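You operate a simulated robot arm through the tools that you are given. There is no shell and no other tool. Be economical: measure what you need, move in short steps, check, and stop when the job is done.

You run a simulated robot arm. Do the job below in one go: nothing can be reset, and whatever is moved stays where it is left.

Task
Dry the damp green book under the white blotter and the grey cloth weight.
Fine: leave it sixteen seconds or more, put weight and blotter back, then check that the stain has gone.
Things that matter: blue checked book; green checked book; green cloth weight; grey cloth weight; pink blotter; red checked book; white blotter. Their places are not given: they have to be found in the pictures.

Only the result counts: the job must be done as asked and must still hold three seconds after the hand-in. Knocking over, shifting, dropping, spilling or breaking anything else fails it. Flat cloth is picked up by pressing the open fingertips on it (5 to 10 N) and closing them slowly along it; thin cloth reads only 2 to 8 mm in the jaws.

Robot
A 6-joint arm with a two-finger parallel gripper, fixed in place. Base frame: the origin is at the foot of the arm, x ahead of it, y to its left, z up; the work surface is at about z = 800. Lengths are in mm, angles in rad, forces in N, time in s.
With the tool pointing down near the work surface it reaches from about 240 to 640 mm from the base axis. Its first joint turns from -1.152 to 1.152 rad. Payload 2.7 kg.
Tool frame: the origin (TCP) lies between the finger pads and is the grasp point; the fingertips stand 23 mm ahead of it; z points along the fingers, y is the line along which they close. Largest opening 94 mm; finger width 38, thickness 10; the body of the gripper, 54 by 96 mm, starts 39 mm behind the TCP.
Orientation is that of the tool frame in the base frame, as a unit quaternion [x, y, z, w]. With the fingers straight down and closing along the base's y, the tool's x points along the base's -x, its y along +y and its z along -z.

Tools
- The arm moves only by the tool play_rows. Its arguments are lists of equal length, an entry for each row: "claw": the opening, from 0 (shut) to 1 (fully open); "dp": the shift along the base's x, y, z in mm, a list of three; "angular": the turn, a rotation vector about the base's x, y, z in rad, a list of three. In form: {"claw": [claw, ...], "dp": [[x, y, z], ...], "angular": [[rx, ry, rz], ...]}. A call has 1 to 20 rows; each row shifts and turns the commanded pose from where the row before left it. Each row takes 0.2 s and may step no farther than 50 mm and 0.15 rad from the row before; otherwise, or with a gripper value out of range, the whole call is refused. A pose out of reach is approached as far as the arm can. The call stops where the force on the tool passes 40 N (or 10 N more than at its start, if that is more) or the arm is blocked; 0.2 s more then pass. Each finger travels about 45 mm/s and halts on what it meets, pressing with about 22 N; the grip force reading is that of the motor and also rises with nothing between the fingers. The clock runs only during rows and for 0.2 s after the last one: add rows that do not move to give the fingers time. It gives the time, the measured TCP pose, the force on the tool (base axes), the opening and the grip force at its end, in the units of the frame above (readings bear some noise), with the torque about the TCP (base axes, N m) and any sound that the robot's microphone picked up.
- Cameras (640 x 400 px; columns grow to the right, rows downward): "scene" is fixed at [72.6, -441.5, 1385.3]; the picture's right is [0.74, -0.68, 0.00], its down [-0.50, -0.55, -0.67] and it looks along [0.45, 0.49, -0.74] (base axes); focal length 304 px, centre (320, 200). "wrist" rides on the gripper at [86, 16, -75] in the tool frame; the picture's right is [-0.18, 0.98, 0.00], its down [-0.58, -0.11, -0.81] and it looks along [-0.79, -0.15, 0.59] (tool axes); focal length 243 px, centre (320, 200).
- snapshot(camera): a new picture of that camera. The clock stands still meanwhile.
- locate(camera, pixels): for up to 12 pixels [column, row] of the newest picture of that camera ("zoom" is the newest enlarged one), the place [x, y, z] in the base frame of the surface seen there, good to about 3 mm. The clock stands still meanwhile.
- close_up(camera, box): a new picture of the part [left, top, right, bottom] of that camera's present view, enlarged. The clock stands still meanwhile.
- sign_off(): hands the job in; it is judged then, once.

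Work in short steps. Measure before you move; look again where a grasp or a placing could have gone wrong, and mend it. You have 80 turns and 38 pictures in all, those below and enlarged ones among them. Open the gripper and draw the arm clear of the work before you hand the job in, unless the task says otherwise; then end with one line.

The tools are called after "Call:" as name(argument=value, ...) on one line, values as JSON. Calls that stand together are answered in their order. play_rows: Moves the arm, as the interface text tells. Its arguments: {"type":"object","properties":{"claw":{"type":"array"},"dp":{"type":"array"},"angular":{"type":"array"}},"required":["claw","dp","angular"]} The other tools are called the same way: snapshot (camera) takes a picture; locate (camera, pixels) gives the place of the surface under pixels of a picture; close_up (camera, box) takes an enlarged picture of a part of a camera's view; sign_off () hands the job in.

At the start:

```text
time: 0.0
position: [453.0, 140.5, 1028.8]
ee_rot: [0.0, 1.0, 0.001, 0.0]
force: [0.5, 0.9, -0.5]
torque: [0.03, 0.0, 0.02]
opening: 94.1
grip_force: 0.1
```

scene: 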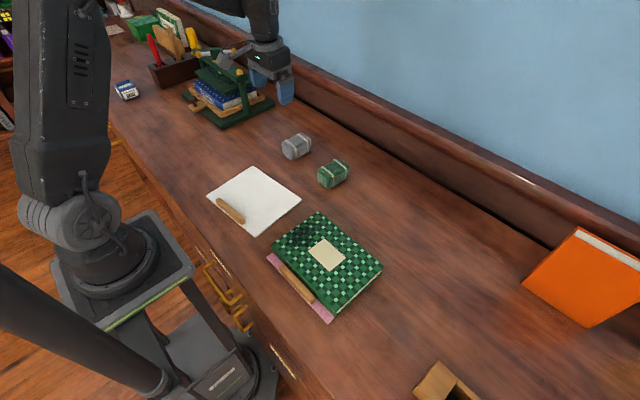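
wrist: 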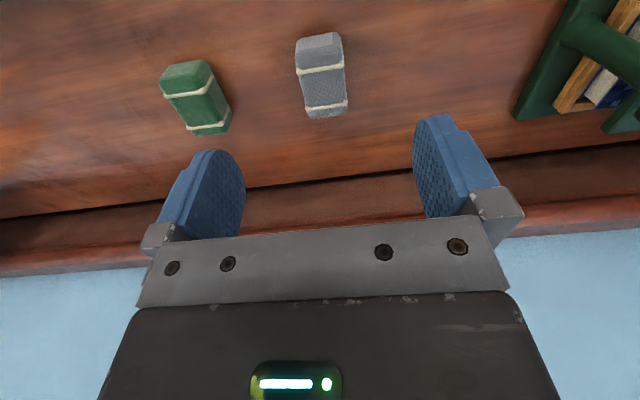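

The scene shows the green book near (328,262) with a dark stain at about (300,235), the white blotter at (254,200) and the weights at (296,146) and (333,173). I'll enlarge these areas.

Call:
close_up(camera="scene", box=[190, 120, 400, 330])

Call:
close_up(camera="scene", box=[100, 0, 300, 130])

Call:
locate(camera="scene", pixels=[[296, 140], [333, 167], [254, 166], [301, 199], [258, 235], [208, 196], [220, 201], [243, 220], [319, 212], [382, 266], [334, 315], [272, 250]])

```text
1.90 times, centred on (295, 225) of scene
```

zoom: 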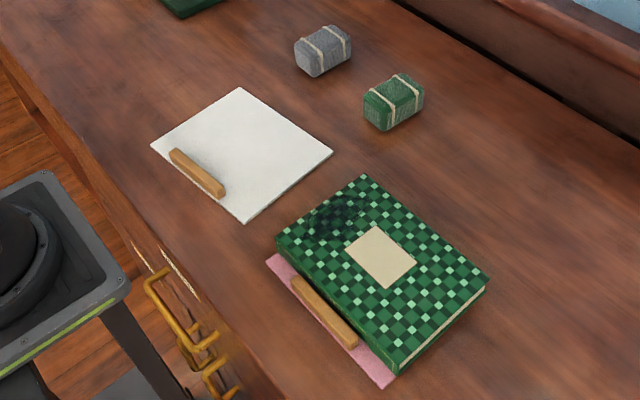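

```text
3.08 times, centred on (200, 65) of scene
```

zoom: 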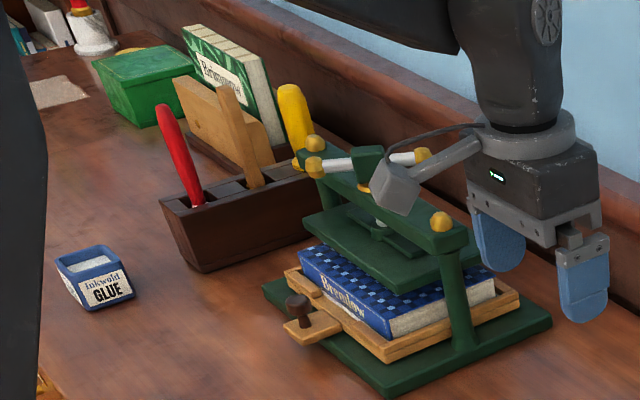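

```text
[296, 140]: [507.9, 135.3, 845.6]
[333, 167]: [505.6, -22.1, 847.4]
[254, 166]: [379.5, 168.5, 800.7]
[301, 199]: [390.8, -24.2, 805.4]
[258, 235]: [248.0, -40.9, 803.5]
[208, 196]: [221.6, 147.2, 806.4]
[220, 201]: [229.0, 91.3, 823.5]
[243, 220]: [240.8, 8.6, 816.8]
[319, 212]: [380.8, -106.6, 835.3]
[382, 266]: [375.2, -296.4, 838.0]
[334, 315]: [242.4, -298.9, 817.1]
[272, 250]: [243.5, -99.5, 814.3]
```

The books, blotters and weights are clear: grey weight near (508,135), white blotter handle near (235,50), and stain on the book's upper-left area. I'll enlarge once more and measure the handle, stain and corners accurately.

Call:
close_up(camera="scene", box=[190, 120, 400, 330])

Call:
locate(camera="zoom", pixels=[[175, 152], [218, 190], [197, 170], [239, 90], [329, 153], [247, 217], [154, 146], [364, 178], [486, 280], [399, 368], [280, 241], [338, 216]])

Call:
locate(camera="zoom", pixels=[[301, 45], [325, 32], [346, 38], [316, 50], [331, 72], [380, 257], [318, 300], [296, 281], [353, 340], [195, 183], [322, 44], [280, 262]])

```text
1.90 times, centred on (295, 225) of scene
```

zoom: 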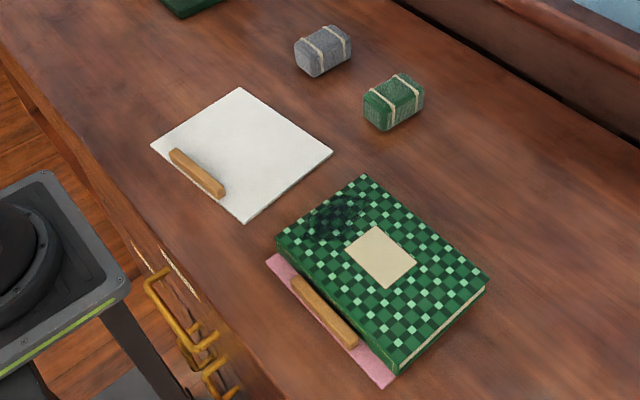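

```text
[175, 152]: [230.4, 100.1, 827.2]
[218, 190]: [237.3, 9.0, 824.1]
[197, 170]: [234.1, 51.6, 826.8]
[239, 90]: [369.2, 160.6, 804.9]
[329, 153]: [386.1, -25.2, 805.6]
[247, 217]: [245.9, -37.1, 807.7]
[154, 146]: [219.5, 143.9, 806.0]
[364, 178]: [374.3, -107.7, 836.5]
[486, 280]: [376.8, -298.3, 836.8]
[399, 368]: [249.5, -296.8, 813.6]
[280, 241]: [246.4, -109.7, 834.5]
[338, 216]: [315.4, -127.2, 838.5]
```

```text
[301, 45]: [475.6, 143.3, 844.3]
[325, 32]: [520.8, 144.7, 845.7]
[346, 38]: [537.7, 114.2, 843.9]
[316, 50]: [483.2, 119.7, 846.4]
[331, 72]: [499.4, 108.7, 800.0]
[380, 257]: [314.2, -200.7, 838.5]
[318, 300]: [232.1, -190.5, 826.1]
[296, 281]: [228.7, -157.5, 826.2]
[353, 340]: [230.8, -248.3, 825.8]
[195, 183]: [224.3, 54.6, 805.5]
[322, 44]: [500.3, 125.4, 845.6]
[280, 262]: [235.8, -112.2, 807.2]
```

Handle centre is about (234,54), top z≈826, and the blotter's yaw is about +0.108 rad. I move above the handle while turning the gripper so that it closes across it.

Call:
play_rows(claw=[0.6, 0.6, 0.6, 0.6, 0.6, 0.6, 0.6, 0.6, 0.6, 0.6, 0.6, 0.6], dp=[[-21.8, -8.5, -12], [-21.8, -8.5, -12], [-21.8, -8.5, -12], [-21.8, -8.5, -12], [-21.8, -8.5, -12], [-21.8, -8.5, -12], [-21.8, -8.5, -12], [-21.8, -8.5, -12], [-21.8, -8.5, -12], [-21.8, -8.5, -12], [0, 0, 0], [0, 0, 0]], angular=[[0, 0, -0.1463], [0, 0, -0.1463], [0, 0, -0.1463], [0, 0, -0.1463], [0, 0, -0.1463], [0, 0, -0.1463], [0, 0, -0.1463], [0, 0, -0.1463], [0, 0, -0.1463], [0, 0, -0.1463], [0, 0, 0], [0, 0, 0]])

Call:
snapshot(camera="wrist")

```text
time: 2.6
position: [235.0, 55.8, 907.7]
ee_rot: [0.668, 0.744, 0.001, 0.001]
force: [0.6, -0.5, -0.2]
torque: [-0.01, 0.0, 0.02]
opening: 56.2
grip_force: 0.1
```

```text
32 pictures are left
```

wrist: 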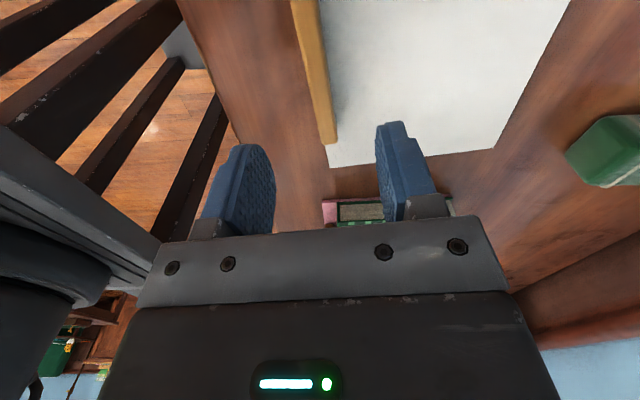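

Pose reached; the handle lies between the fingers at (312,60)–(328,140). I measure its edges from this view.

Call:
locate(camera="wrist", pixels=[[308, 60], [325, 135], [300, 20], [329, 130], [345, 100], [331, 165], [494, 147], [317, 60], [295, 60]])

```text
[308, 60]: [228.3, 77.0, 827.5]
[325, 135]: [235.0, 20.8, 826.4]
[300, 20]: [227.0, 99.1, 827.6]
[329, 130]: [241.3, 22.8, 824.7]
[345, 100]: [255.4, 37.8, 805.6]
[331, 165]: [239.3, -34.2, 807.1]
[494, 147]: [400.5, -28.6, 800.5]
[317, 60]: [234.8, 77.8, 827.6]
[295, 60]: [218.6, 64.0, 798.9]
```

Handle axis at y=55 is x≈234.5, matching the TCP. I descend to TCP z≈832 and close.

Call:
play_rows(claw=[0.6, 0.6, 0.6, 0.6, 0.6, 0.6], dp=[[0, 0, -20], [0, 0, -20], [0, 0, -15], [0, 0, -12], [0, 0, -8], [0, 0, 0]], angular=[[0, 0, 0], [0, 0, 0], [0, 0, 0], [0, 0, 0], [0, 0, 0], [0, 0, 0]])

Call:
play_rows(claw=[0.45, 0.3, 0.2, 0.1, 0.0, 0.0, 0.0], dp=[[0, 0, 0], [0, 0, 0], [0, 0, 0], [0, 0, 0], [0, 0, 0], [0, 0, 0], [0, 0, 0]], angular=[[0, 0, 0], [0, 0, 0], [0, 0, 0], [0, 0, 0], [0, 0, 0], [0, 0, 0], [0, 0, 0]])

```text
time: 4.0
position: [234.8, 55.7, 833.1]
ee_rot: [0.667, 0.745, 0.0, 0.001]
force: [0.1, -0.7, 0.1]
torque: [-0.01, 0.05, -0.02]
opening: 56.3
grip_force: 0.0
```

```text
time: 5.6
position: [235.6, 56.3, 833.0]
ee_rot: [0.667, 0.745, 0.0, 0.001]
force: [-1.5, -0.6, 0.5]
torque: [-0.04, 0.05, -0.06]
opening: 13.7
grip_force: 22.1
```

The handle is held at 13.7 mm. I lift 100 mm gently and look.

Call:
play_rows(claw=[0, 0, 0, 0, 0, 0, 0, 0], dp=[[0, 0, 5], [0, 0, 12], [0, 0, 18], [0, 0, 20], [0, 0, 20], [0, 0, 15], [0, 0, 10], [0, 0, 0]], angular=[[0, 0, 0], [0, 0, 0], [0, 0, 0], [0, 0, 0], [0, 0, 0], [0, 0, 0], [0, 0, 0], [0, 0, 0]])

Call:
snapshot(camera="scene")

```text
time: 7.4
position: [235.7, 55.8, 932.0]
ee_rot: [0.667, 0.745, 0.001, 0.001]
force: [0.1, 0.0, -0.5]
torque: [0.02, 0.09, -0.05]
opening: 13.5
grip_force: 22.1
```

```text
31 pictures are left
```

scene: 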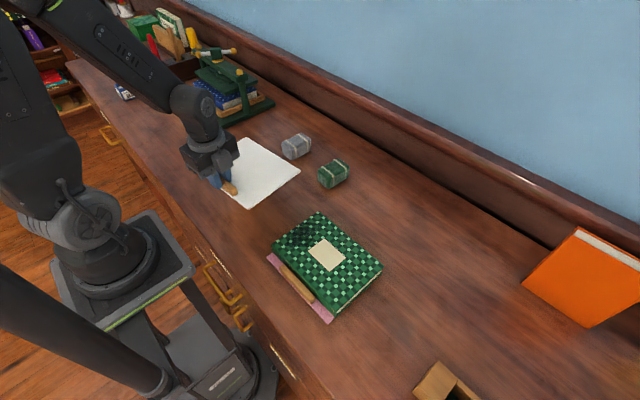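

The blotter appears lifted; I check its height at far and near parts (e.g. (299,172), (255,140)).

Call:
locate(camera="scene", pixels=[[296, 172], [257, 143], [270, 175], [252, 203], [240, 195], [265, 155]])

```text
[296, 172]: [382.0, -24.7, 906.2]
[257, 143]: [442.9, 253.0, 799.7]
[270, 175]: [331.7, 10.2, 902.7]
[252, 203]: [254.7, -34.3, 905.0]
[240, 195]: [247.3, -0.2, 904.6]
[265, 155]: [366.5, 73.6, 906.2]
```

It is level and rigid. I carry it over the book (centre about (312,-203)), i.e. TCP to about (242,-201), turning -0.093 rad.

Call:
play_rows(claw=[0, 0, 0, 0, 0, 0, 0, 0, 0, 0, 0, 0, 0, 0], dp=[[6, -8, 0], [6, -16, 0], [6, -24, 0], [2, -24, 0], [0, -24, 0], [0, -24, 0], [0, -24, 0], [0, -24, 0], [0, -24, 0], [-2, -24, 0], [-5, -23, 0], [-6, -12, 0], [0, -6, 0], [0, 0, 0]], angular=[[0, 0, -0.0093], [0, 0, -0.0093], [0, 0, -0.0093], [0, 0, -0.0093], [0, 0, -0.0093], [0, 0, -0.0093], [0, 0, -0.0093], [0, 0, -0.0093], [0, 0, -0.0093], [0, 0, -0.0093], [0, 0, 0], [0, 0, 0], [0, 0, 0], [0, 0, 0]])

Call:
close_up(camera="scene", box=[190, 120, 400, 330])

```text
time: 10.4
position: [243.1, -200.4, 932.6]
ee_rot: [0.702, 0.712, 0.001, 0.0]
force: [-0.5, 0.0, -1.5]
torque: [-0.02, 0.11, -0.01]
opening: 13.4
grip_force: 22.3
```

```text
1.90 times, centred on (295, 225) of scene
```

zoom: 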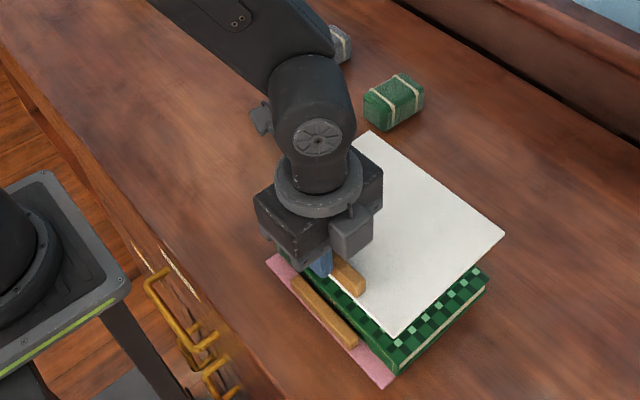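

Call:
locate(camera="zoom", pixels=[[500, 233], [396, 334], [371, 135]])

```text
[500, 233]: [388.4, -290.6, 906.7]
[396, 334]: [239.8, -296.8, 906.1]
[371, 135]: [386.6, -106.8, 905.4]
```

Blotter corners are at x 239–388, y −107…−294, well over the book (x 246–377). I lower it slowly to TCP z≈871.

Call:
play_rows(claw=[0, 0, 0, 0, 0, 0, 0, 0], dp=[[-0.5, -2.5, -15], [0, 0, -18], [0, 0, -14], [0, 0, -6], [0, 0, -3], [0, 0, -2], [0, 0, -2], [0, 0, 0]], angular=[[0, 0, 0], [0, 0, 0], [0, 0, 0], [0, 0, 0], [0, 0, 0], [0, 0, 0], [0, 0, 0], [0, 0, 0]])

```text
time: 12.2
position: [241.2, -203.6, 873.4]
ee_rot: [0.701, 0.713, 0.001, 0.001]
force: [0.4, 0.1, -0.9]
torque: [0.01, 0.04, 0.02]
opening: 13.4
grip_force: 21.5
```

At z=873 with little force; I lower by a few more single millimetres to find contact.

Call:
play_rows(claw=[0, 0, 0], dp=[[0, 0, -1.5], [0, 0, 0], [0, 0, 0]], angular=[[0, 0, 0], [0, 0, 0], [0, 0, 0]])

Call:
play_rows(claw=[0, 0, 0], dp=[[0, 0, -1.5], [0, 0, 0], [0, 0, 0]], angular=[[0, 0, 0], [0, 0, 0], [0, 0, 0]])

```text
time: 13.0
position: [241.8, -202.8, 872.6]
ee_rot: [0.701, 0.713, 0.001, 0.001]
force: [-0.6, 0.4, -1.2]
torque: [0.04, 0.04, 0.02]
opening: 13.3
grip_force: 22.1
```

```text
time: 13.8
position: [241.6, -203.3, 870.2]
ee_rot: [0.701, 0.714, 0.0, 0.0]
force: [0.1, 0.0, -1.4]
torque: [-0.02, 0.05, 0.03]
opening: 13.3
grip_force: 22.5
```

No clear contact yet at 870; I continue gently and check.

Call:
play_rows(claw=[0, 0, 0], dp=[[0, 0, -1], [0, 0, 0], [0, 0, 0]], angular=[[0, 0, 0], [0, 0, 0], [0, 0, 0]])

Call:
play_rows(claw=[0, 0, 0], dp=[[0, 0, -1], [0, 0, 0], [0, 0, 0]], angular=[[0, 0, 0], [0, 0, 0], [0, 0, 0]])

Call:
snapshot(camera="wrist")

```text
time: 14.6
position: [241.4, -204.1, 869.0]
ee_rot: [0.701, 0.713, 0.001, 0.0]
force: [0.0, -0.1, -0.9]
torque: [-0.01, 0.06, 0.04]
opening: 13.4
grip_force: 21.9
```

```text
time: 15.4
position: [242.2, -205.4, 868.1]
ee_rot: [0.701, 0.713, 0.001, 0.001]
force: [-2.8, 2.5, 19.8]
torque: [0.27, 0.06, 0.04]
opening: 13.1
grip_force: 21.9
```

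```text
29 pictures are left
```

wrist: 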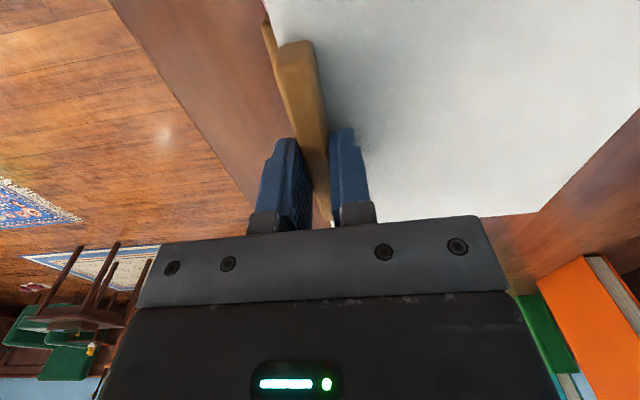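

Contact is clear (20 N at z=868), so I ease up 0.7 mm, open and rise.

Call:
play_rows(claw=[0, 0.15, 0.25, 0.35, 0.45, 0.45, 0.45, 0.45, 0.45, 0.45], dp=[[0, 0, 0.7], [0, 0, 0], [0, 0, 0], [0, 0, 0], [0, 0, 0], [0, 0, 0], [0, 0, 10], [0, 0, 20], [0, 0, 30], [0, 0, 40]], angular=[[0, 0, 0], [0, 0, 0], [0, 0, 0], [0, 0, 0], [0, 0, 0], [0, 0, 0], [0, 0, 0], [0, 0, 0], [0, 0, 0], [0, 0, 0]])

Call:
close_up(camera="scene", box=[190, 120, 400, 330])

```text
time: 17.6
position: [241.5, -204.3, 968.9]
ee_rot: [0.701, 0.713, 0.001, 0.001]
force: [-0.7, -0.4, 0.5]
torque: [-0.01, -0.01, -0.03]
opening: 42.4
grip_force: 0.1
```

```text
1.90 times, centred on (295, 225) of scene
```

zoom: 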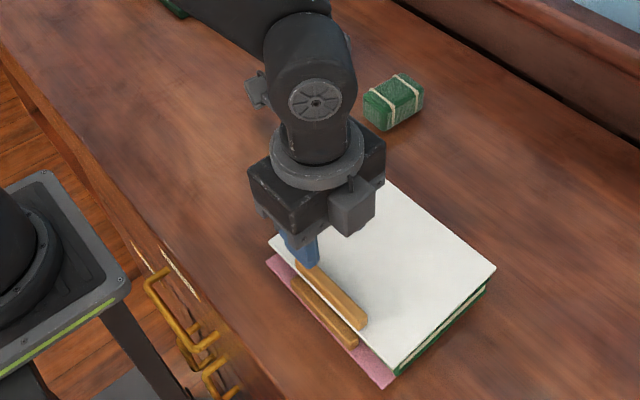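

The blotter covers the book. Next I go above the grey weight (about (508,129)), turning back to close along y.

Call:
play_rows(claw=[0.45, 0.6, 0.7, 0.7, 0.7, 0.7, 0.7, 0.7, 0.7, 0.7, 0.7, 0.7, 0.7], dp=[[24.2, 30.3, -3.5], [24.2, 30.3, -3.5], [24.2, 30.3, -3.5], [24.2, 30.3, -3.5], [24.2, 30.3, -3.5], [24.2, 30.3, -3.5], [24.2, 30.3, -3.5], [24.2, 30.3, -3.5], [24.2, 30.3, -3.5], [24.2, 30.3, -3.5], [24.2, 30.3, -3.5], [0, 0, 0], [0, 0, 0]], angular=[[0, 0, 0.1415], [0, 0, 0.1415], [0, 0, 0.1415], [0, 0, 0.1415], [0, 0, 0.1415], [0, 0, 0.1415], [0, 0, 0.1415], [0, 0, 0.1415], [0, 0, 0.1415], [0, 0, 0.1415], [0, 0, 0.1415], [0, 0, 0], [0, 0, 0]])

Call:
snapshot(camera="wrist")

```text
time: 20.4
position: [507.1, 132.2, 929.2]
ee_rot: [-0.001, 1.0, 0.001, 0.0]
force: [0.2, 0.2, -0.1]
torque: [0.01, -0.03, 0.03]
opening: 65.8
grip_force: 0.1
```

```text
27 pictures are left
```

wrist: 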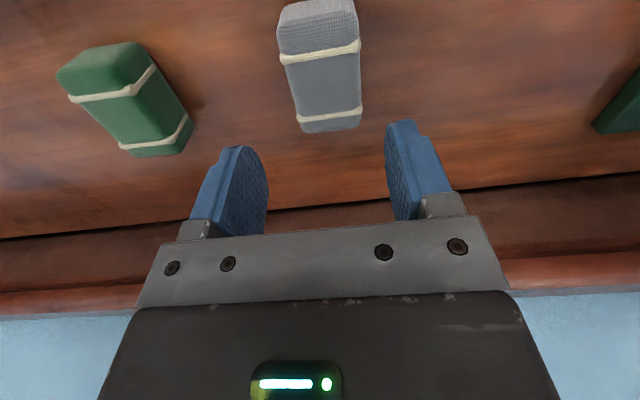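

The grey weight is at (320,65), between the fingers. I measure its top corners for centre and yaw.

Call:
locate(camera="wrist", pixels=[[282, 62], [358, 45], [300, 115], [360, 107], [282, 50], [355, 30], [325, 75], [280, 30], [330, 128]])

```text
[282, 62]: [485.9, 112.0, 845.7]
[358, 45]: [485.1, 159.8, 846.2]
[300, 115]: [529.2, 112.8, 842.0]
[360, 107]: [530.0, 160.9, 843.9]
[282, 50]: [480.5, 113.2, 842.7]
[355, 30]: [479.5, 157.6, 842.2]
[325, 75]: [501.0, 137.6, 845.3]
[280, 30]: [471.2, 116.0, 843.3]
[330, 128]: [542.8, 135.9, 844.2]
```

Weight centre is (507.5,136.4), width 48, yaw about 0. I shift +4 mm in y, descend to TCP z≈829 and close.

Call:
play_rows(claw=[0.75, 0.75, 0.75, 0.75, 0.75, 0.75, 0.75], dp=[[0.5, 4.2, 0], [0, 0, -25], [0, 0, -25], [0, 0, -25], [0, 0, -15], [0, 0, -10], [0, 0, 0]], angular=[[0, 0, 0], [0, 0, 0], [0, 0, 0], [0, 0, 0], [0, 0, 0], [0, 0, 0], [0, 0, 0]])

Call:
play_rows(claw=[0.6, 0.5, 0.4, 0.3, 0.3, 0.3], dp=[[0, 0, 0], [0, 0, 0], [0, 0, 0], [0, 0, 0], [0, 0, 0], [0, 0, 0]], angular=[[0, 0, 0], [0, 0, 0], [0, 0, 0], [0, 0, 0], [0, 0, 0], [0, 0, 0]])

```text
time: 22.0
position: [508.4, 133.0, 830.1]
ee_rot: [-0.002, 1.0, 0.0, 0.001]
force: [0.4, 0.0, 0.1]
torque: [0.0, 0.01, 0.0]
opening: 70.7
grip_force: 0.0
```

```text
time: 23.4
position: [508.5, 134.5, 829.9]
ee_rot: [-0.002, 1.0, 0.001, 0.0]
force: [-1.4, -0.3, -0.4]
torque: [-0.16, -0.12, -0.11]
opening: 49.9
grip_force: 22.4
```

Gripped at 49.9 mm. I lift and carry it above the stain side of the blotter, target about (315,-145).

Call:
play_rows(claw=[0.3, 0.3, 0.3, 0.3, 0.3, 0.3, 0.3, 0.3, 0.3, 0.3, 0.3, 0.3, 0.3, 0.3, 0.3, 0.3, 0.3, 0.3], dp=[[0, 0, 8], [0, 0, 20], [0, 0, 30], [0, 0, 30], [0, 0, 20], [-8, -12, 0], [-18, -26, 0], [-20, -29, 0], [-20, -29, 0], [-20, -29, 0], [-20, -29, 0], [-20, -29, 0], [-20, -29, 0], [-20, -29, 0], [-17, -24, 0], [-8, -11, 0], [-3, -4, 0], [0, 0, 0]], angular=[[0, 0, 0], [0, 0, 0], [0, 0, 0], [0, 0, 0], [0, 0, 0], [0, 0, 0], [0, 0, 0], [0, 0, 0], [0, 0, 0], [0, 0, 0], [0, 0, 0], [0, 0, 0], [0, 0, 0], [0, 0, 0], [0, 0, 0], [0, 0, 0], [0, 0, 0], [0, 0, 0]])

Call:
snapshot(camera="scene")

```text
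time: 27.2
position: [314.3, -145.3, 938.2]
ee_rot: [-0.002, 1.0, 0.001, 0.0]
force: [0.0, -0.4, -5.6]
torque: [0.05, -0.01, -0.01]
opening: 49.7
grip_force: 22.3
```

```text
26 pictures are left
```

scene: 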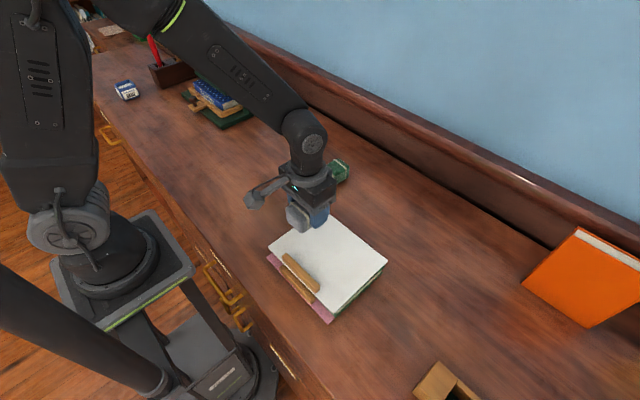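

The weight (about 5.6 N) hangs above the blotter. I lower to about 873 and then feel for contact.

Call:
play_rows(claw=[0.3, 0.3, 0.3, 0.3, 0.3, 0.3, 0.3], dp=[[0, 0, -15], [0, 0, -20], [0, 0, -18], [0, 0, -8], [0, 0, -4], [0, 0, 0], [0, 0, 0]], angular=[[0, 0, 0], [0, 0, 0], [0, 0, 0], [0, 0, 0], [0, 0, 0], [0, 0, 0], [0, 0, 0]])

Call:
play_rows(claw=[0.3, 0.3, 0.3], dp=[[0, 0, -1.5], [0, 0, 0], [0, 0, 0]], angular=[[0, 0, 0], [0, 0, 0], [0, 0, 0]])

```text
time: 28.8
position: [314.0, -146.0, 873.6]
ee_rot: [-0.002, 1.0, 0.0, 0.0]
force: [0.5, 0.3, -5.5]
torque: [0.03, 0.01, 0.02]
opening: 49.9
grip_force: 22.7
```

```text
time: 29.6
position: [313.1, -146.3, 872.6]
ee_rot: [-0.002, 1.0, 0.002, 0.0]
force: [-2.3, 0.5, 4.9]
torque: [-0.22, 0.2, -0.11]
opening: 49.7
grip_force: 21.8
```

Contact at 872.5 (force switched to +5 N). I open and rise clear.

Call:
play_rows(claw=[0.55, 0.6, 0.65, 0.7, 0.75, 0.75, 0.75, 0.75, 0.75, 0.75, 0.75], dp=[[0, 0, 0.3], [0, 0, 0], [0, 0, 0], [0, 0, 0], [0, 0, 0], [0, 0, 10], [0, 0, 25], [0, 0, 40], [0, 40, 20], [0, 45, 0], [0, 45, 0]], angular=[[0, 0, 0], [0, 0, 0], [0, 0, 0], [0, 0, 0], [0, 0, 0], [0, 0, 0], [0, 0, 0], [0, 0, 0], [0, 0, 0], [0, 0, 0], [0, 0, 0]])

Call:
close_up(camera="scene", box=[190, 120, 400, 330])

```text
time: 32.0
position: [314.0, -15.1, 967.8]
ee_rot: [-0.001, 1.0, 0.002, 0.0]
force: [0.1, 0.8, 0.0]
torque: [-0.01, 0.02, -0.01]
opening: 70.6
grip_force: 0.0
```

```text
1.90 times, centred on (295, 225) of scene
```

zoom: 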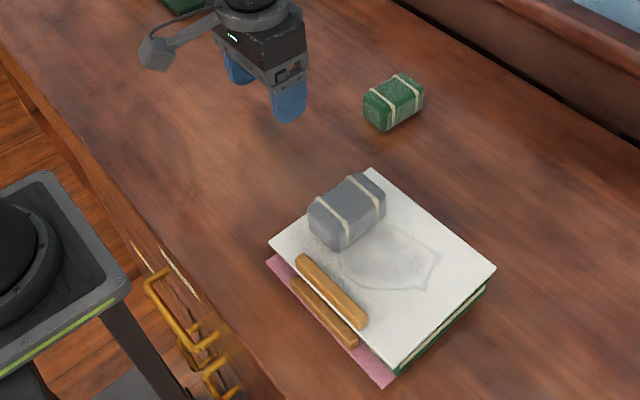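

The weight sits on the blotter and a damp patch is showing through it. I wait about 22 s.

Call:
play_rows(claw=[0.75, 0.75, 0.75, 0.75, 0.75, 0.75, 0.75, 0.75, 0.75, 0.75, 0.75, 0.75, 0.75, 0.75, 0.75, 0.75, 0.75, 0.75, 0.75, 0.75], dp=[[0, 0, 0], [0, 0, 0], [0, 0, 0], [0, 0, 0], [0, 0, 0], [0, 0, 0], [0, 0, 0], [0, 0, 0], [0, 0, 0], [0, 0, 0], [0, 0, 0], [0, 0, 0], [0, 0, 0], [0, 0, 0], [0, 0, 0], [0, 0, 0], [0, 0, 0], [0, 0, 0], [0, 0, 0], [0, 0, 0]], angular=[[0, 0, 0], [0, 0, 0], [0, 0, 0], [0, 0, 0], [0, 0, 0], [0, 0, 0], [0, 0, 0], [0, 0, 0], [0, 0, 0], [0, 0, 0], [0, 0, 0], [0, 0, 0], [0, 0, 0], [0, 0, 0], [0, 0, 0], [0, 0, 0], [0, 0, 0], [0, 0, 0], [0, 0, 0], [0, 0, 0]])

Call:
play_rows(claw=[0.75, 0.75, 0.75, 0.75, 0.75, 0.75, 0.75, 0.75, 0.75, 0.75, 0.75, 0.75, 0.75, 0.75, 0.75, 0.75, 0.75, 0.75, 0.75, 0.75], dp=[[0, 0, 0], [0, 0, 0], [0, 0, 0], [0, 0, 0], [0, 0, 0], [0, 0, 0], [0, 0, 0], [0, 0, 0], [0, 0, 0], [0, 0, 0], [0, 0, 0], [0, 0, 0], [0, 0, 0], [0, 0, 0], [0, 0, 0], [0, 0, 0], [0, 0, 0], [0, 0, 0], [0, 0, 0], [0, 0, 0]], angular=[[0, 0, 0], [0, 0, 0], [0, 0, 0], [0, 0, 0], [0, 0, 0], [0, 0, 0], [0, 0, 0], [0, 0, 0], [0, 0, 0], [0, 0, 0], [0, 0, 0], [0, 0, 0], [0, 0, 0], [0, 0, 0], [0, 0, 0], [0, 0, 0], [0, 0, 0], [0, 0, 0], [0, 0, 0], [0, 0, 0]])

Call:
play_rows(claw=[0.75, 0.75, 0.75, 0.75, 0.75, 0.75, 0.75, 0.75, 0.75, 0.75, 0.75, 0.75, 0.75, 0.75, 0.75, 0.75, 0.75, 0.75, 0.75, 0.75], dp=[[0, 0, 0], [0, 0, 0], [0, 0, 0], [0, 0, 0], [0, 0, 0], [0, 0, 0], [0, 0, 0], [0, 0, 0], [0, 0, 0], [0, 0, 0], [0, 0, 0], [0, 0, 0], [0, 0, 0], [0, 0, 0], [0, 0, 0], [0, 0, 0], [0, 0, 0], [0, 0, 0], [0, 0, 0], [0, 0, 0]], angular=[[0, 0, 0], [0, 0, 0], [0, 0, 0], [0, 0, 0], [0, 0, 0], [0, 0, 0], [0, 0, 0], [0, 0, 0], [0, 0, 0], [0, 0, 0], [0, 0, 0], [0, 0, 0], [0, 0, 0], [0, 0, 0], [0, 0, 0], [0, 0, 0], [0, 0, 0], [0, 0, 0], [0, 0, 0], [0, 0, 0]])

Call:
play_rows(claw=[0.75, 0.75, 0.75, 0.75, 0.75, 0.75, 0.75, 0.75, 0.75, 0.75, 0.75, 0.75, 0.75, 0.75, 0.75, 0.75, 0.75, 0.75, 0.75, 0.75], dp=[[0, 0, 0], [0, 0, 0], [0, 0, 0], [0, 0, 0], [0, 0, 0], [0, 0, 0], [0, 0, 0], [0, 0, 0], [0, 0, 0], [0, 0, 0], [0, 0, 0], [0, 0, 0], [0, 0, 0], [0, 0, 0], [0, 0, 0], [0, 0, 0], [0, 0, 0], [0, 0, 0], [0, 0, 0], [0, 0, 0]], angular=[[0, 0, 0], [0, 0, 0], [0, 0, 0], [0, 0, 0], [0, 0, 0], [0, 0, 0], [0, 0, 0], [0, 0, 0], [0, 0, 0], [0, 0, 0], [0, 0, 0], [0, 0, 0], [0, 0, 0], [0, 0, 0], [0, 0, 0], [0, 0, 0], [0, 0, 0], [0, 0, 0], [0, 0, 0], [0, 0, 0]])

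Call:
play_rows(claw=[0.75, 0.75, 0.75, 0.75, 0.75, 0.75, 0.75, 0.75, 0.75, 0.75, 0.75, 0.75, 0.75, 0.75, 0.75, 0.75, 0.75, 0.75, 0.75, 0.75], dp=[[0, 0, 0], [0, 0, 0], [0, 0, 0], [0, 0, 0], [0, 0, 0], [0, 0, 0], [0, 0, 0], [0, 0, 0], [0, 0, 0], [0, 0, 0], [0, 0, 0], [0, 0, 0], [0, 0, 0], [0, 0, 0], [0, 0, 0], [0, 0, 0], [0, 0, 0], [0, 0, 0], [0, 0, 0], [0, 0, 0]], angular=[[0, 0, 0], [0, 0, 0], [0, 0, 0], [0, 0, 0], [0, 0, 0], [0, 0, 0], [0, 0, 0], [0, 0, 0], [0, 0, 0], [0, 0, 0], [0, 0, 0], [0, 0, 0], [0, 0, 0], [0, 0, 0], [0, 0, 0], [0, 0, 0], [0, 0, 0], [0, 0, 0], [0, 0, 0], [0, 0, 0]])

Call:
close_up(camera="scene", box=[190, 120, 400, 330])

```text
time: 36.2
position: [314.3, -17.2, 968.2]
ee_rot: [-0.003, 1.0, 0.002, 0.001]
force: [0.4, 0.0, 0.4]
torque: [-0.02, -0.02, 0.03]
opening: 70.6
grip_force: 0.1
```

```text
time: 40.4
position: [314.0, -16.4, 967.1]
ee_rot: [-0.002, 1.0, 0.001, 0.0]
force: [-0.3, -0.1, -0.8]
torque: [0.02, 0.0, 0.0]
opening: 70.6
grip_force: 0.1
```

```text
time: 44.6
position: [314.4, -16.1, 968.1]
ee_rot: [-0.002, 1.0, 0.001, 0.001]
force: [-0.4, 0.5, 0.3]
torque: [0.01, 0.02, -0.02]
opening: 70.3
grip_force: 0.0
```

```text
time: 48.8
position: [314.3, -16.8, 968.2]
ee_rot: [-0.002, 1.0, 0.001, 0.0]
force: [0.7, 0.3, -0.9]
torque: [-0.01, 0.0, 0.0]
opening: 70.3
grip_force: 0.0
```

```text
time: 53.0
position: [314.1, -16.0, 968.7]
ee_rot: [-0.002, 1.0, 0.001, 0.0]
force: [0.7, 0.2, -0.5]
torque: [-0.01, 0.0, -0.01]
opening: 70.7
grip_force: 0.1
```

```text
1.90 times, centred on (295, 225) of scene
```

zoom: 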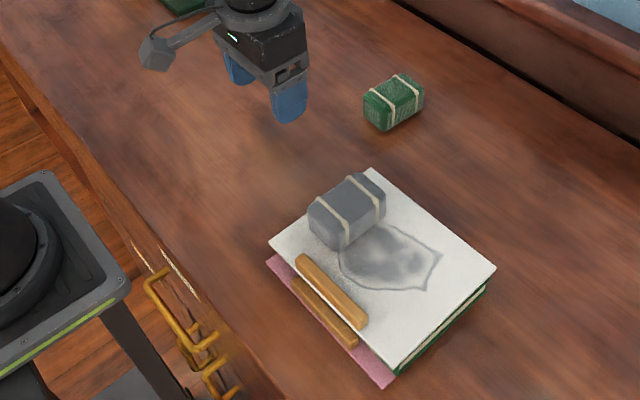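

21 s have passed and the blotter has soaked up the damp. Now I fetch the weight: go back over it and down.

Call:
play_rows(claw=[0.75, 0.75, 0.75, 0.75, 0.75, 0.75, 0.75, 0.75, 0.75], dp=[[0, -45, 0], [0, -45, 0], [0, -40, 0], [0, 0, 0], [0, 0, -20], [0, 0, -35], [0, 0, -25], [0, 0, -13], [0, 0, 0]], angular=[[0, 0, 0], [0, 0, 0], [0, 0, 0], [0, 0, 0], [0, 0, 0], [0, 0, 0], [0, 0, 0], [0, 0, 0], [0, 0, 0]])

Call:
play_rows(claw=[0.6, 0.5, 0.4, 0.3, 0.3, 0.3], dp=[[0, 0, 0], [0, 0, 0], [0, 0, 0], [0, 0, 0], [0, 0, 0], [0, 0, 0]], angular=[[0, 0, 0], [0, 0, 0], [0, 0, 0], [0, 0, 0], [0, 0, 0], [0, 0, 0]])

```text
time: 55.0
position: [315.4, -144.2, 874.2]
ee_rot: [-0.002, 1.0, 0.002, -0.001]
force: [-0.1, 0.5, -0.3]
torque: [-0.02, -0.03, 0.0]
opening: 70.7
grip_force: 0.1
```

```text
time: 56.4
position: [313.6, -145.8, 874.3]
ee_rot: [-0.002, 1.0, 0.002, 0.0]
force: [0.4, -0.3, -0.4]
torque: [-0.05, -0.06, -0.01]
opening: 49.9
grip_force: 21.9
```

Gripped at 49.9 mm. I lift and carry it back to above (508,135).

Call:
play_rows(claw=[0.3, 0.3, 0.3, 0.3, 0.3, 0.3, 0.3, 0.3, 0.3, 0.3, 0.3, 0.3, 0.3, 0.3, 0.3, 0.3, 0.3], dp=[[0, 0, 8], [0, 0, 20], [0, 0, 25], [0, 0, 12], [8, 12, 0], [18, 26, 0], [20, 29, 0], [20, 29, 0], [20, 29, 0], [20, 29, 0], [20, 29, 0], [20, 29, 0], [20, 29, 0], [17, 24, 0], [8, 11, 0], [3, 4, 0], [0, 0, 0]], angular=[[0, 0, 0], [0, 0, 0], [0, 0, 0], [0, 0, 0], [0, 0, 0], [0, 0, 0], [0, 0, 0], [0, 0, 0], [0, 0, 0], [0, 0, 0], [0, 0, 0], [0, 0, 0], [0, 0, 0], [0, 0, 0], [0, 0, 0], [0, 0, 0], [0, 0, 0]])

```text
time: 60.0
position: [509.3, 134.5, 938.7]
ee_rot: [-0.001, 1.0, 0.001, 0.0]
force: [0.5, 0.1, -5.6]
torque: [0.01, -0.03, 0.01]
opening: 49.9
grip_force: 21.7
```

It is still held (5.6 N) above its old place. I lower to about z=833 and then feel for the desk.

Call:
play_rows(claw=[0.3, 0.3, 0.3, 0.3, 0.3, 0.3, 0.3, 0.3], dp=[[0, 0, -20], [0, 0, -30], [0, 0, -30], [0, 0, -15], [0, 0, -7], [0, 0, -3], [0, 0, 0], [0, 0, 0]], angular=[[0, 0, 0], [0, 0, 0], [0, 0, 0], [0, 0, 0], [0, 0, 0], [0, 0, 0], [0, 0, 0], [0, 0, 0]])

Call:
play_rows(claw=[0.3, 0.3, 0.3], dp=[[0, 0, -1.3], [0, 0, 0], [0, 0, 0]], angular=[[0, 0, 0], [0, 0, 0], [0, 0, 0]])

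```text
time: 61.8
position: [508.3, 133.7, 833.3]
ee_rot: [-0.003, 1.0, 0.001, 0.0]
force: [-0.2, -0.6, -5.8]
torque: [0.02, -0.01, -0.02]
opening: 49.9
grip_force: 22.4
```

```text
time: 62.6
position: [508.7, 134.2, 832.0]
ee_rot: [-0.002, 1.0, 0.001, 0.0]
force: [0.2, 1.0, -5.2]
torque: [0.03, 0.02, 0.01]
opening: 49.9
grip_force: 22.2
```

Not down yet; another 1.2 mm.

Call:
play_rows(claw=[0.3, 0.3, 0.3], dp=[[0, 0, -1.2], [0, 0, 0], [0, 0, 0]], angular=[[0, 0, 0], [0, 0, 0], [0, 0, 0]])

```text
time: 63.4
position: [509.2, 134.6, 833.1]
ee_rot: [-0.002, 1.0, 0.001, -0.001]
force: [-7.1, -1.8, 13.4]
torque: [-0.51, 0.48, -0.22]
opening: 49.8
grip_force: 22.0
```

Desk contact is made (13 N). I ease up slightly, open, rise, then move toward the blotter handle while turning.

Call:
play_rows(claw=[0.3, 0.55, 0.6, 0.65, 0.7, 0.75, 0.75, 0.75, 0.75, 0.75], dp=[[0, 0, 0.6], [0, 0, 0], [0, 0, 0], [0, 0, 0], [0, 0, 0], [0, 0, 0], [0, 0, 15], [0, 0, 40], [0, 0, 45], [0, 0, 35]], angular=[[0, 0, 0], [0, 0, 0], [0, 0, 0], [0, 0, 0], [0, 0, 0], [0, 0, 0], [0, 0, 0], [0, 0, 0], [0, 0, 0], [0, 0, 0]])

Call:
play_rows(claw=[0.6, 0.5, 0.45, 0.45, 0.45, 0.45, 0.45, 0.45, 0.45, 0.45, 0.45, 0.45, 0.45], dp=[[-24.3, -30.7, 0], [-24.3, -30.7, 0], [-24.3, -30.7, 0], [-24.3, -30.7, 0], [-24.3, -30.7, 0], [-24.3, -30.7, 0], [-24.3, -30.7, 0], [-24.3, -30.7, 0], [-24.3, -30.7, 0], [-24.3, -30.7, 0], [-24.3, -30.7, 0], [0, 0, 0], [0, 0, 0]], angular=[[0, 0, -0.1415], [0, 0, -0.1415], [0, 0, -0.1415], [0, 0, -0.1415], [0, 0, -0.1415], [0, 0, -0.1415], [0, 0, -0.1415], [0, 0, -0.1415], [0, 0, -0.1415], [0, 0, -0.1415], [0, 0, -0.1415], [0, 0, 0], [0, 0, 0]])

Call:
snapshot(camera="scene")

```text
time: 65.6
position: [508.2, 135.0, 967.8]
ee_rot: [-0.002, 1.0, 0.001, 0.0]
force: [0.0, 0.1, -0.7]
torque: [0.01, -0.01, 0.02]
opening: 70.4
grip_force: 0.0
```

```text
time: 68.4
position: [240.9, -203.3, 967.6]
ee_rot: [0.702, 0.713, 0.001, 0.0]
force: [0.3, 0.1, -0.5]
torque: [0.03, 0.0, -0.01]
opening: 42.2
grip_force: 0.0
```

```text
23 pictures are left
```

scene: 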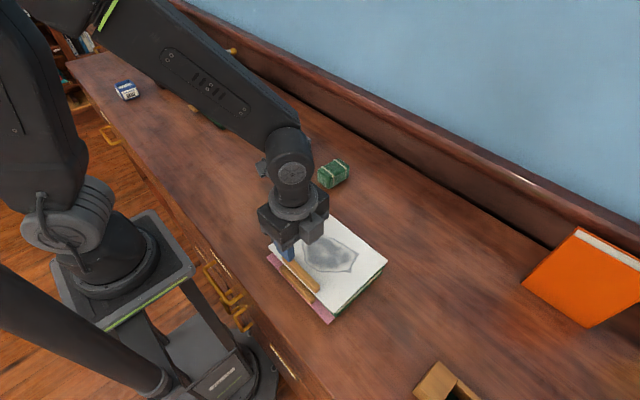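

The gripper is above the handle in the pose at which I let it go. I descend to z≈870 and close.

Call:
play_rows(claw=[0.45, 0.45, 0.45, 0.45, 0.45, 0.45, 0.45], dp=[[0.6, -0.5, -25], [0, 0, -30], [0, 0, -25], [0, 0, -12], [0, 0, -5.5], [0, 0, 0], [0, 0, 0]], angular=[[0, 0, 0], [0, 0, 0], [0, 0, 0], [0, 0, 0], [0, 0, 0], [0, 0, 0], [0, 0, 0]])

Call:
play_rows(claw=[0.35, 0.25, 0.15, 0.05, 0.0, 0.0, 0.0], dp=[[0, 0, 0], [0, 0, 0], [0, 0, 0], [0, 0, 0], [0, 0, 0], [0, 0, 0], [0, 0, 0]], angular=[[0, 0, 0], [0, 0, 0], [0, 0, 0], [0, 0, 0], [0, 0, 0], [0, 0, 0], [0, 0, 0]])

```text
time: 70.0
position: [241.3, -204.0, 870.0]
ee_rot: [0.701, 0.713, 0.001, 0.001]
force: [-0.1, -0.3, 0.3]
torque: [-0.03, 0.01, 0.01]
opening: 42.4
grip_force: 0.0
```

```text
time: 71.6
position: [242.0, -203.7, 869.1]
ee_rot: [0.7, 0.714, 0.0, 0.0]
force: [0.0, 0.8, 0.5]
torque: [-0.01, 0.03, -0.02]
opening: 13.4
grip_force: 22.0
```

Handle gripped again (13.4 mm). I lift and carry the blotter back with the reverse path and turn.

Call:
play_rows(claw=[0, 0, 0, 0, 0, 0, 0, 0, 0, 0, 0, 0, 0, 0, 0, 0, 0, 0, 0], dp=[[0, 0, 5], [0, 0, 12], [0, 0, 18], [0, 0, 20], [0, 0, 8], [6, 6, 0], [5, 12, 0], [2, 23, 0], [0, 24, 0], [0, 24, 0], [0, 24, 0], [0, 24, 0], [0, 24, 0], [0, 24, 0], [-2, 24, 0], [-6, 24, 0], [-6, 16, 0], [-5.3, 10.5, 0], [0, 0, 0]], angular=[[0, 0, 0], [0, 0, 0], [0, 0, 0], [0, 0, 0], [0, 0, 0], [0, 0, 0], [0, 0, 0], [0, 0, 0], [0, 0, 0.0093], [0, 0, 0.0093], [0, 0, 0.0093], [0, 0, 0.0093], [0, 0, 0.0093], [0, 0, 0.0093], [0, 0, 0.0093], [0, 0, 0.0093], [0, 0, 0.0093], [0, 0, 0.0093], [0, 0, 0]])

Call:
snapshot(camera="scene")

```text
time: 75.6
position: [235.2, 55.8, 932.6]
ee_rot: [0.668, 0.744, 0.0, 0.001]
force: [-0.4, 0.4, -0.7]
torque: [0.02, 0.08, -0.07]
opening: 13.3
grip_force: 21.7
```

```text
22 pictures are left
```

scene: 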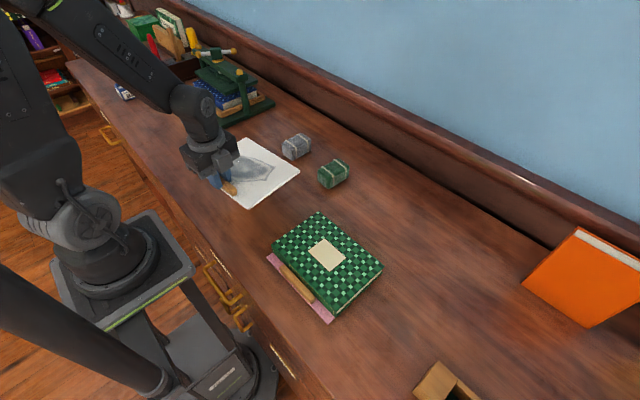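

The stain has gone from the book, and the blotter is above its old place. I lower to z≈834 and feel for the desk.

Call:
play_rows(claw=[0, 0, 0, 0, 0, 0, 0, 0, 0], dp=[[0, 0, -15], [0, 0, -25], [0, 0, -25], [0, 0, -18], [0, 0, -8], [0, 0, -4], [0, 0, -3], [0, 0, 0], [0, 0, 0]], angular=[[0, 0, 0], [0, 0, 0], [0, 0, 0], [0, 0, 0], [0, 0, 0], [0, 0, 0], [0, 0, 0], [0, 0, 0], [0, 0, 0]])

Call:
play_rows(claw=[0, 0, 0], dp=[[0, 0, -1], [0, 0, 0], [0, 0, 0]], angular=[[0, 0, 0], [0, 0, 0], [0, 0, 0]])

```text
time: 77.6
position: [235.7, 55.3, 835.3]
ee_rot: [0.668, 0.744, 0.001, 0.001]
force: [0.2, -0.4, -1.7]
torque: [-0.01, 0.06, -0.02]
opening: 13.6
grip_force: 21.9
```

```text
time: 78.4
position: [237.0, 53.9, 833.6]
ee_rot: [0.668, 0.745, 0.001, 0.001]
force: [-0.3, -0.3, 10.7]
torque: [-0.03, 0.01, -0.04]
opening: 13.2
grip_force: 21.8
```

Contact at 833.6 (11 N). I ease up slightly, open, rise and draw clear.

Call:
play_rows(claw=[0, 0.15, 0.25, 0.35, 0.45, 0.5, 0.5, 0.5, 0.5, 0.5, 0.5], dp=[[0, 0, 0.5], [0, 0, 0], [0, 0, 0], [0, 0, 0], [0, 0, 0], [0, 0, 0], [0, 0, 10], [0, 0, 30], [0, 0, 45], [0, 0, 45], [0, 0, 40]], angular=[[0, 0, 0], [0, 0, 0], [0, 0, 0], [0, 0, 0], [0, 0, 0], [0, 0, 0], [0, 0, 0], [0, 0, 0], [0, 0, 0], [0, 0, 0], [0, 0, 0]])

Call:
play_rows(claw=[0.6, 0.8, 1, 1, 1, 1, 1, 1, 1, 1, 1, 1], dp=[[21.8, 14, 3], [21.8, 14, 3], [21.8, 14, 3], [21.8, 14, 3], [21.8, 14, 3], [21.8, 14, 3], [21.8, 14, 3], [21.8, 14, 3], [21.8, 14, 3], [21.8, 14, 3], [0, 0, 0], [0, 0, 0]], angular=[[0, 0, 0.146], [0, 0, 0.146], [0, 0, 0.146], [0, 0, 0.146], [0, 0, 0.146], [0, 0, 0.146], [0, 0, 0.146], [0, 0, 0.146], [0, 0, 0.146], [0, 0, 0.146], [0, 0, 0], [0, 0, 0]])

Call:
close_up(camera="scene", box=[190, 120, 400, 330])

```text
time: 80.8
position: [234.5, 55.9, 1004.0]
ee_rot: [0.667, 0.745, 0.001, 0.0]
force: [-1.2, -0.2, -0.1]
torque: [0.03, 0.03, -0.01]
opening: 46.9
grip_force: 0.0
```

```text
time: 83.4
position: [453.3, 194.9, 1033.6]
ee_rot: [0.0, 1.0, 0.001, 0.0]
force: [-0.2, 0.0, -0.1]
torque: [-0.02, -0.02, 0.0]
opening: 93.8
grip_force: 0.0
```

```text
1.90 times, centred on (295, 225) of scene
```

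zoom: 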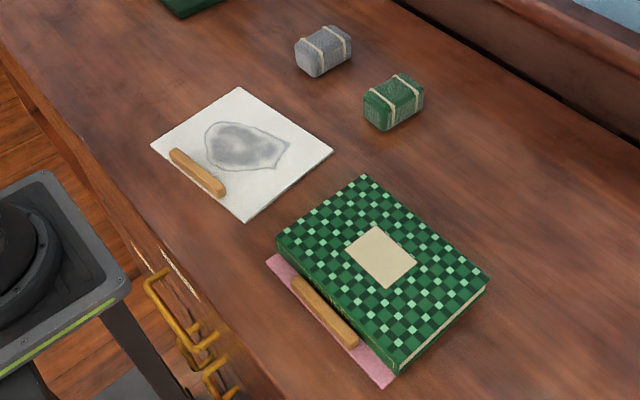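

The stain at (338,216) is gone, the weight and blotter sit at their original pixels, nothing else moved, and the arm is clear. I hand in.

Call:
sign_off()

```text
The job is handed in.
```

The green book is dry and its stain is gone after about 23 s under the white blotter and grey weight; both are back in their places and the job is handed in.
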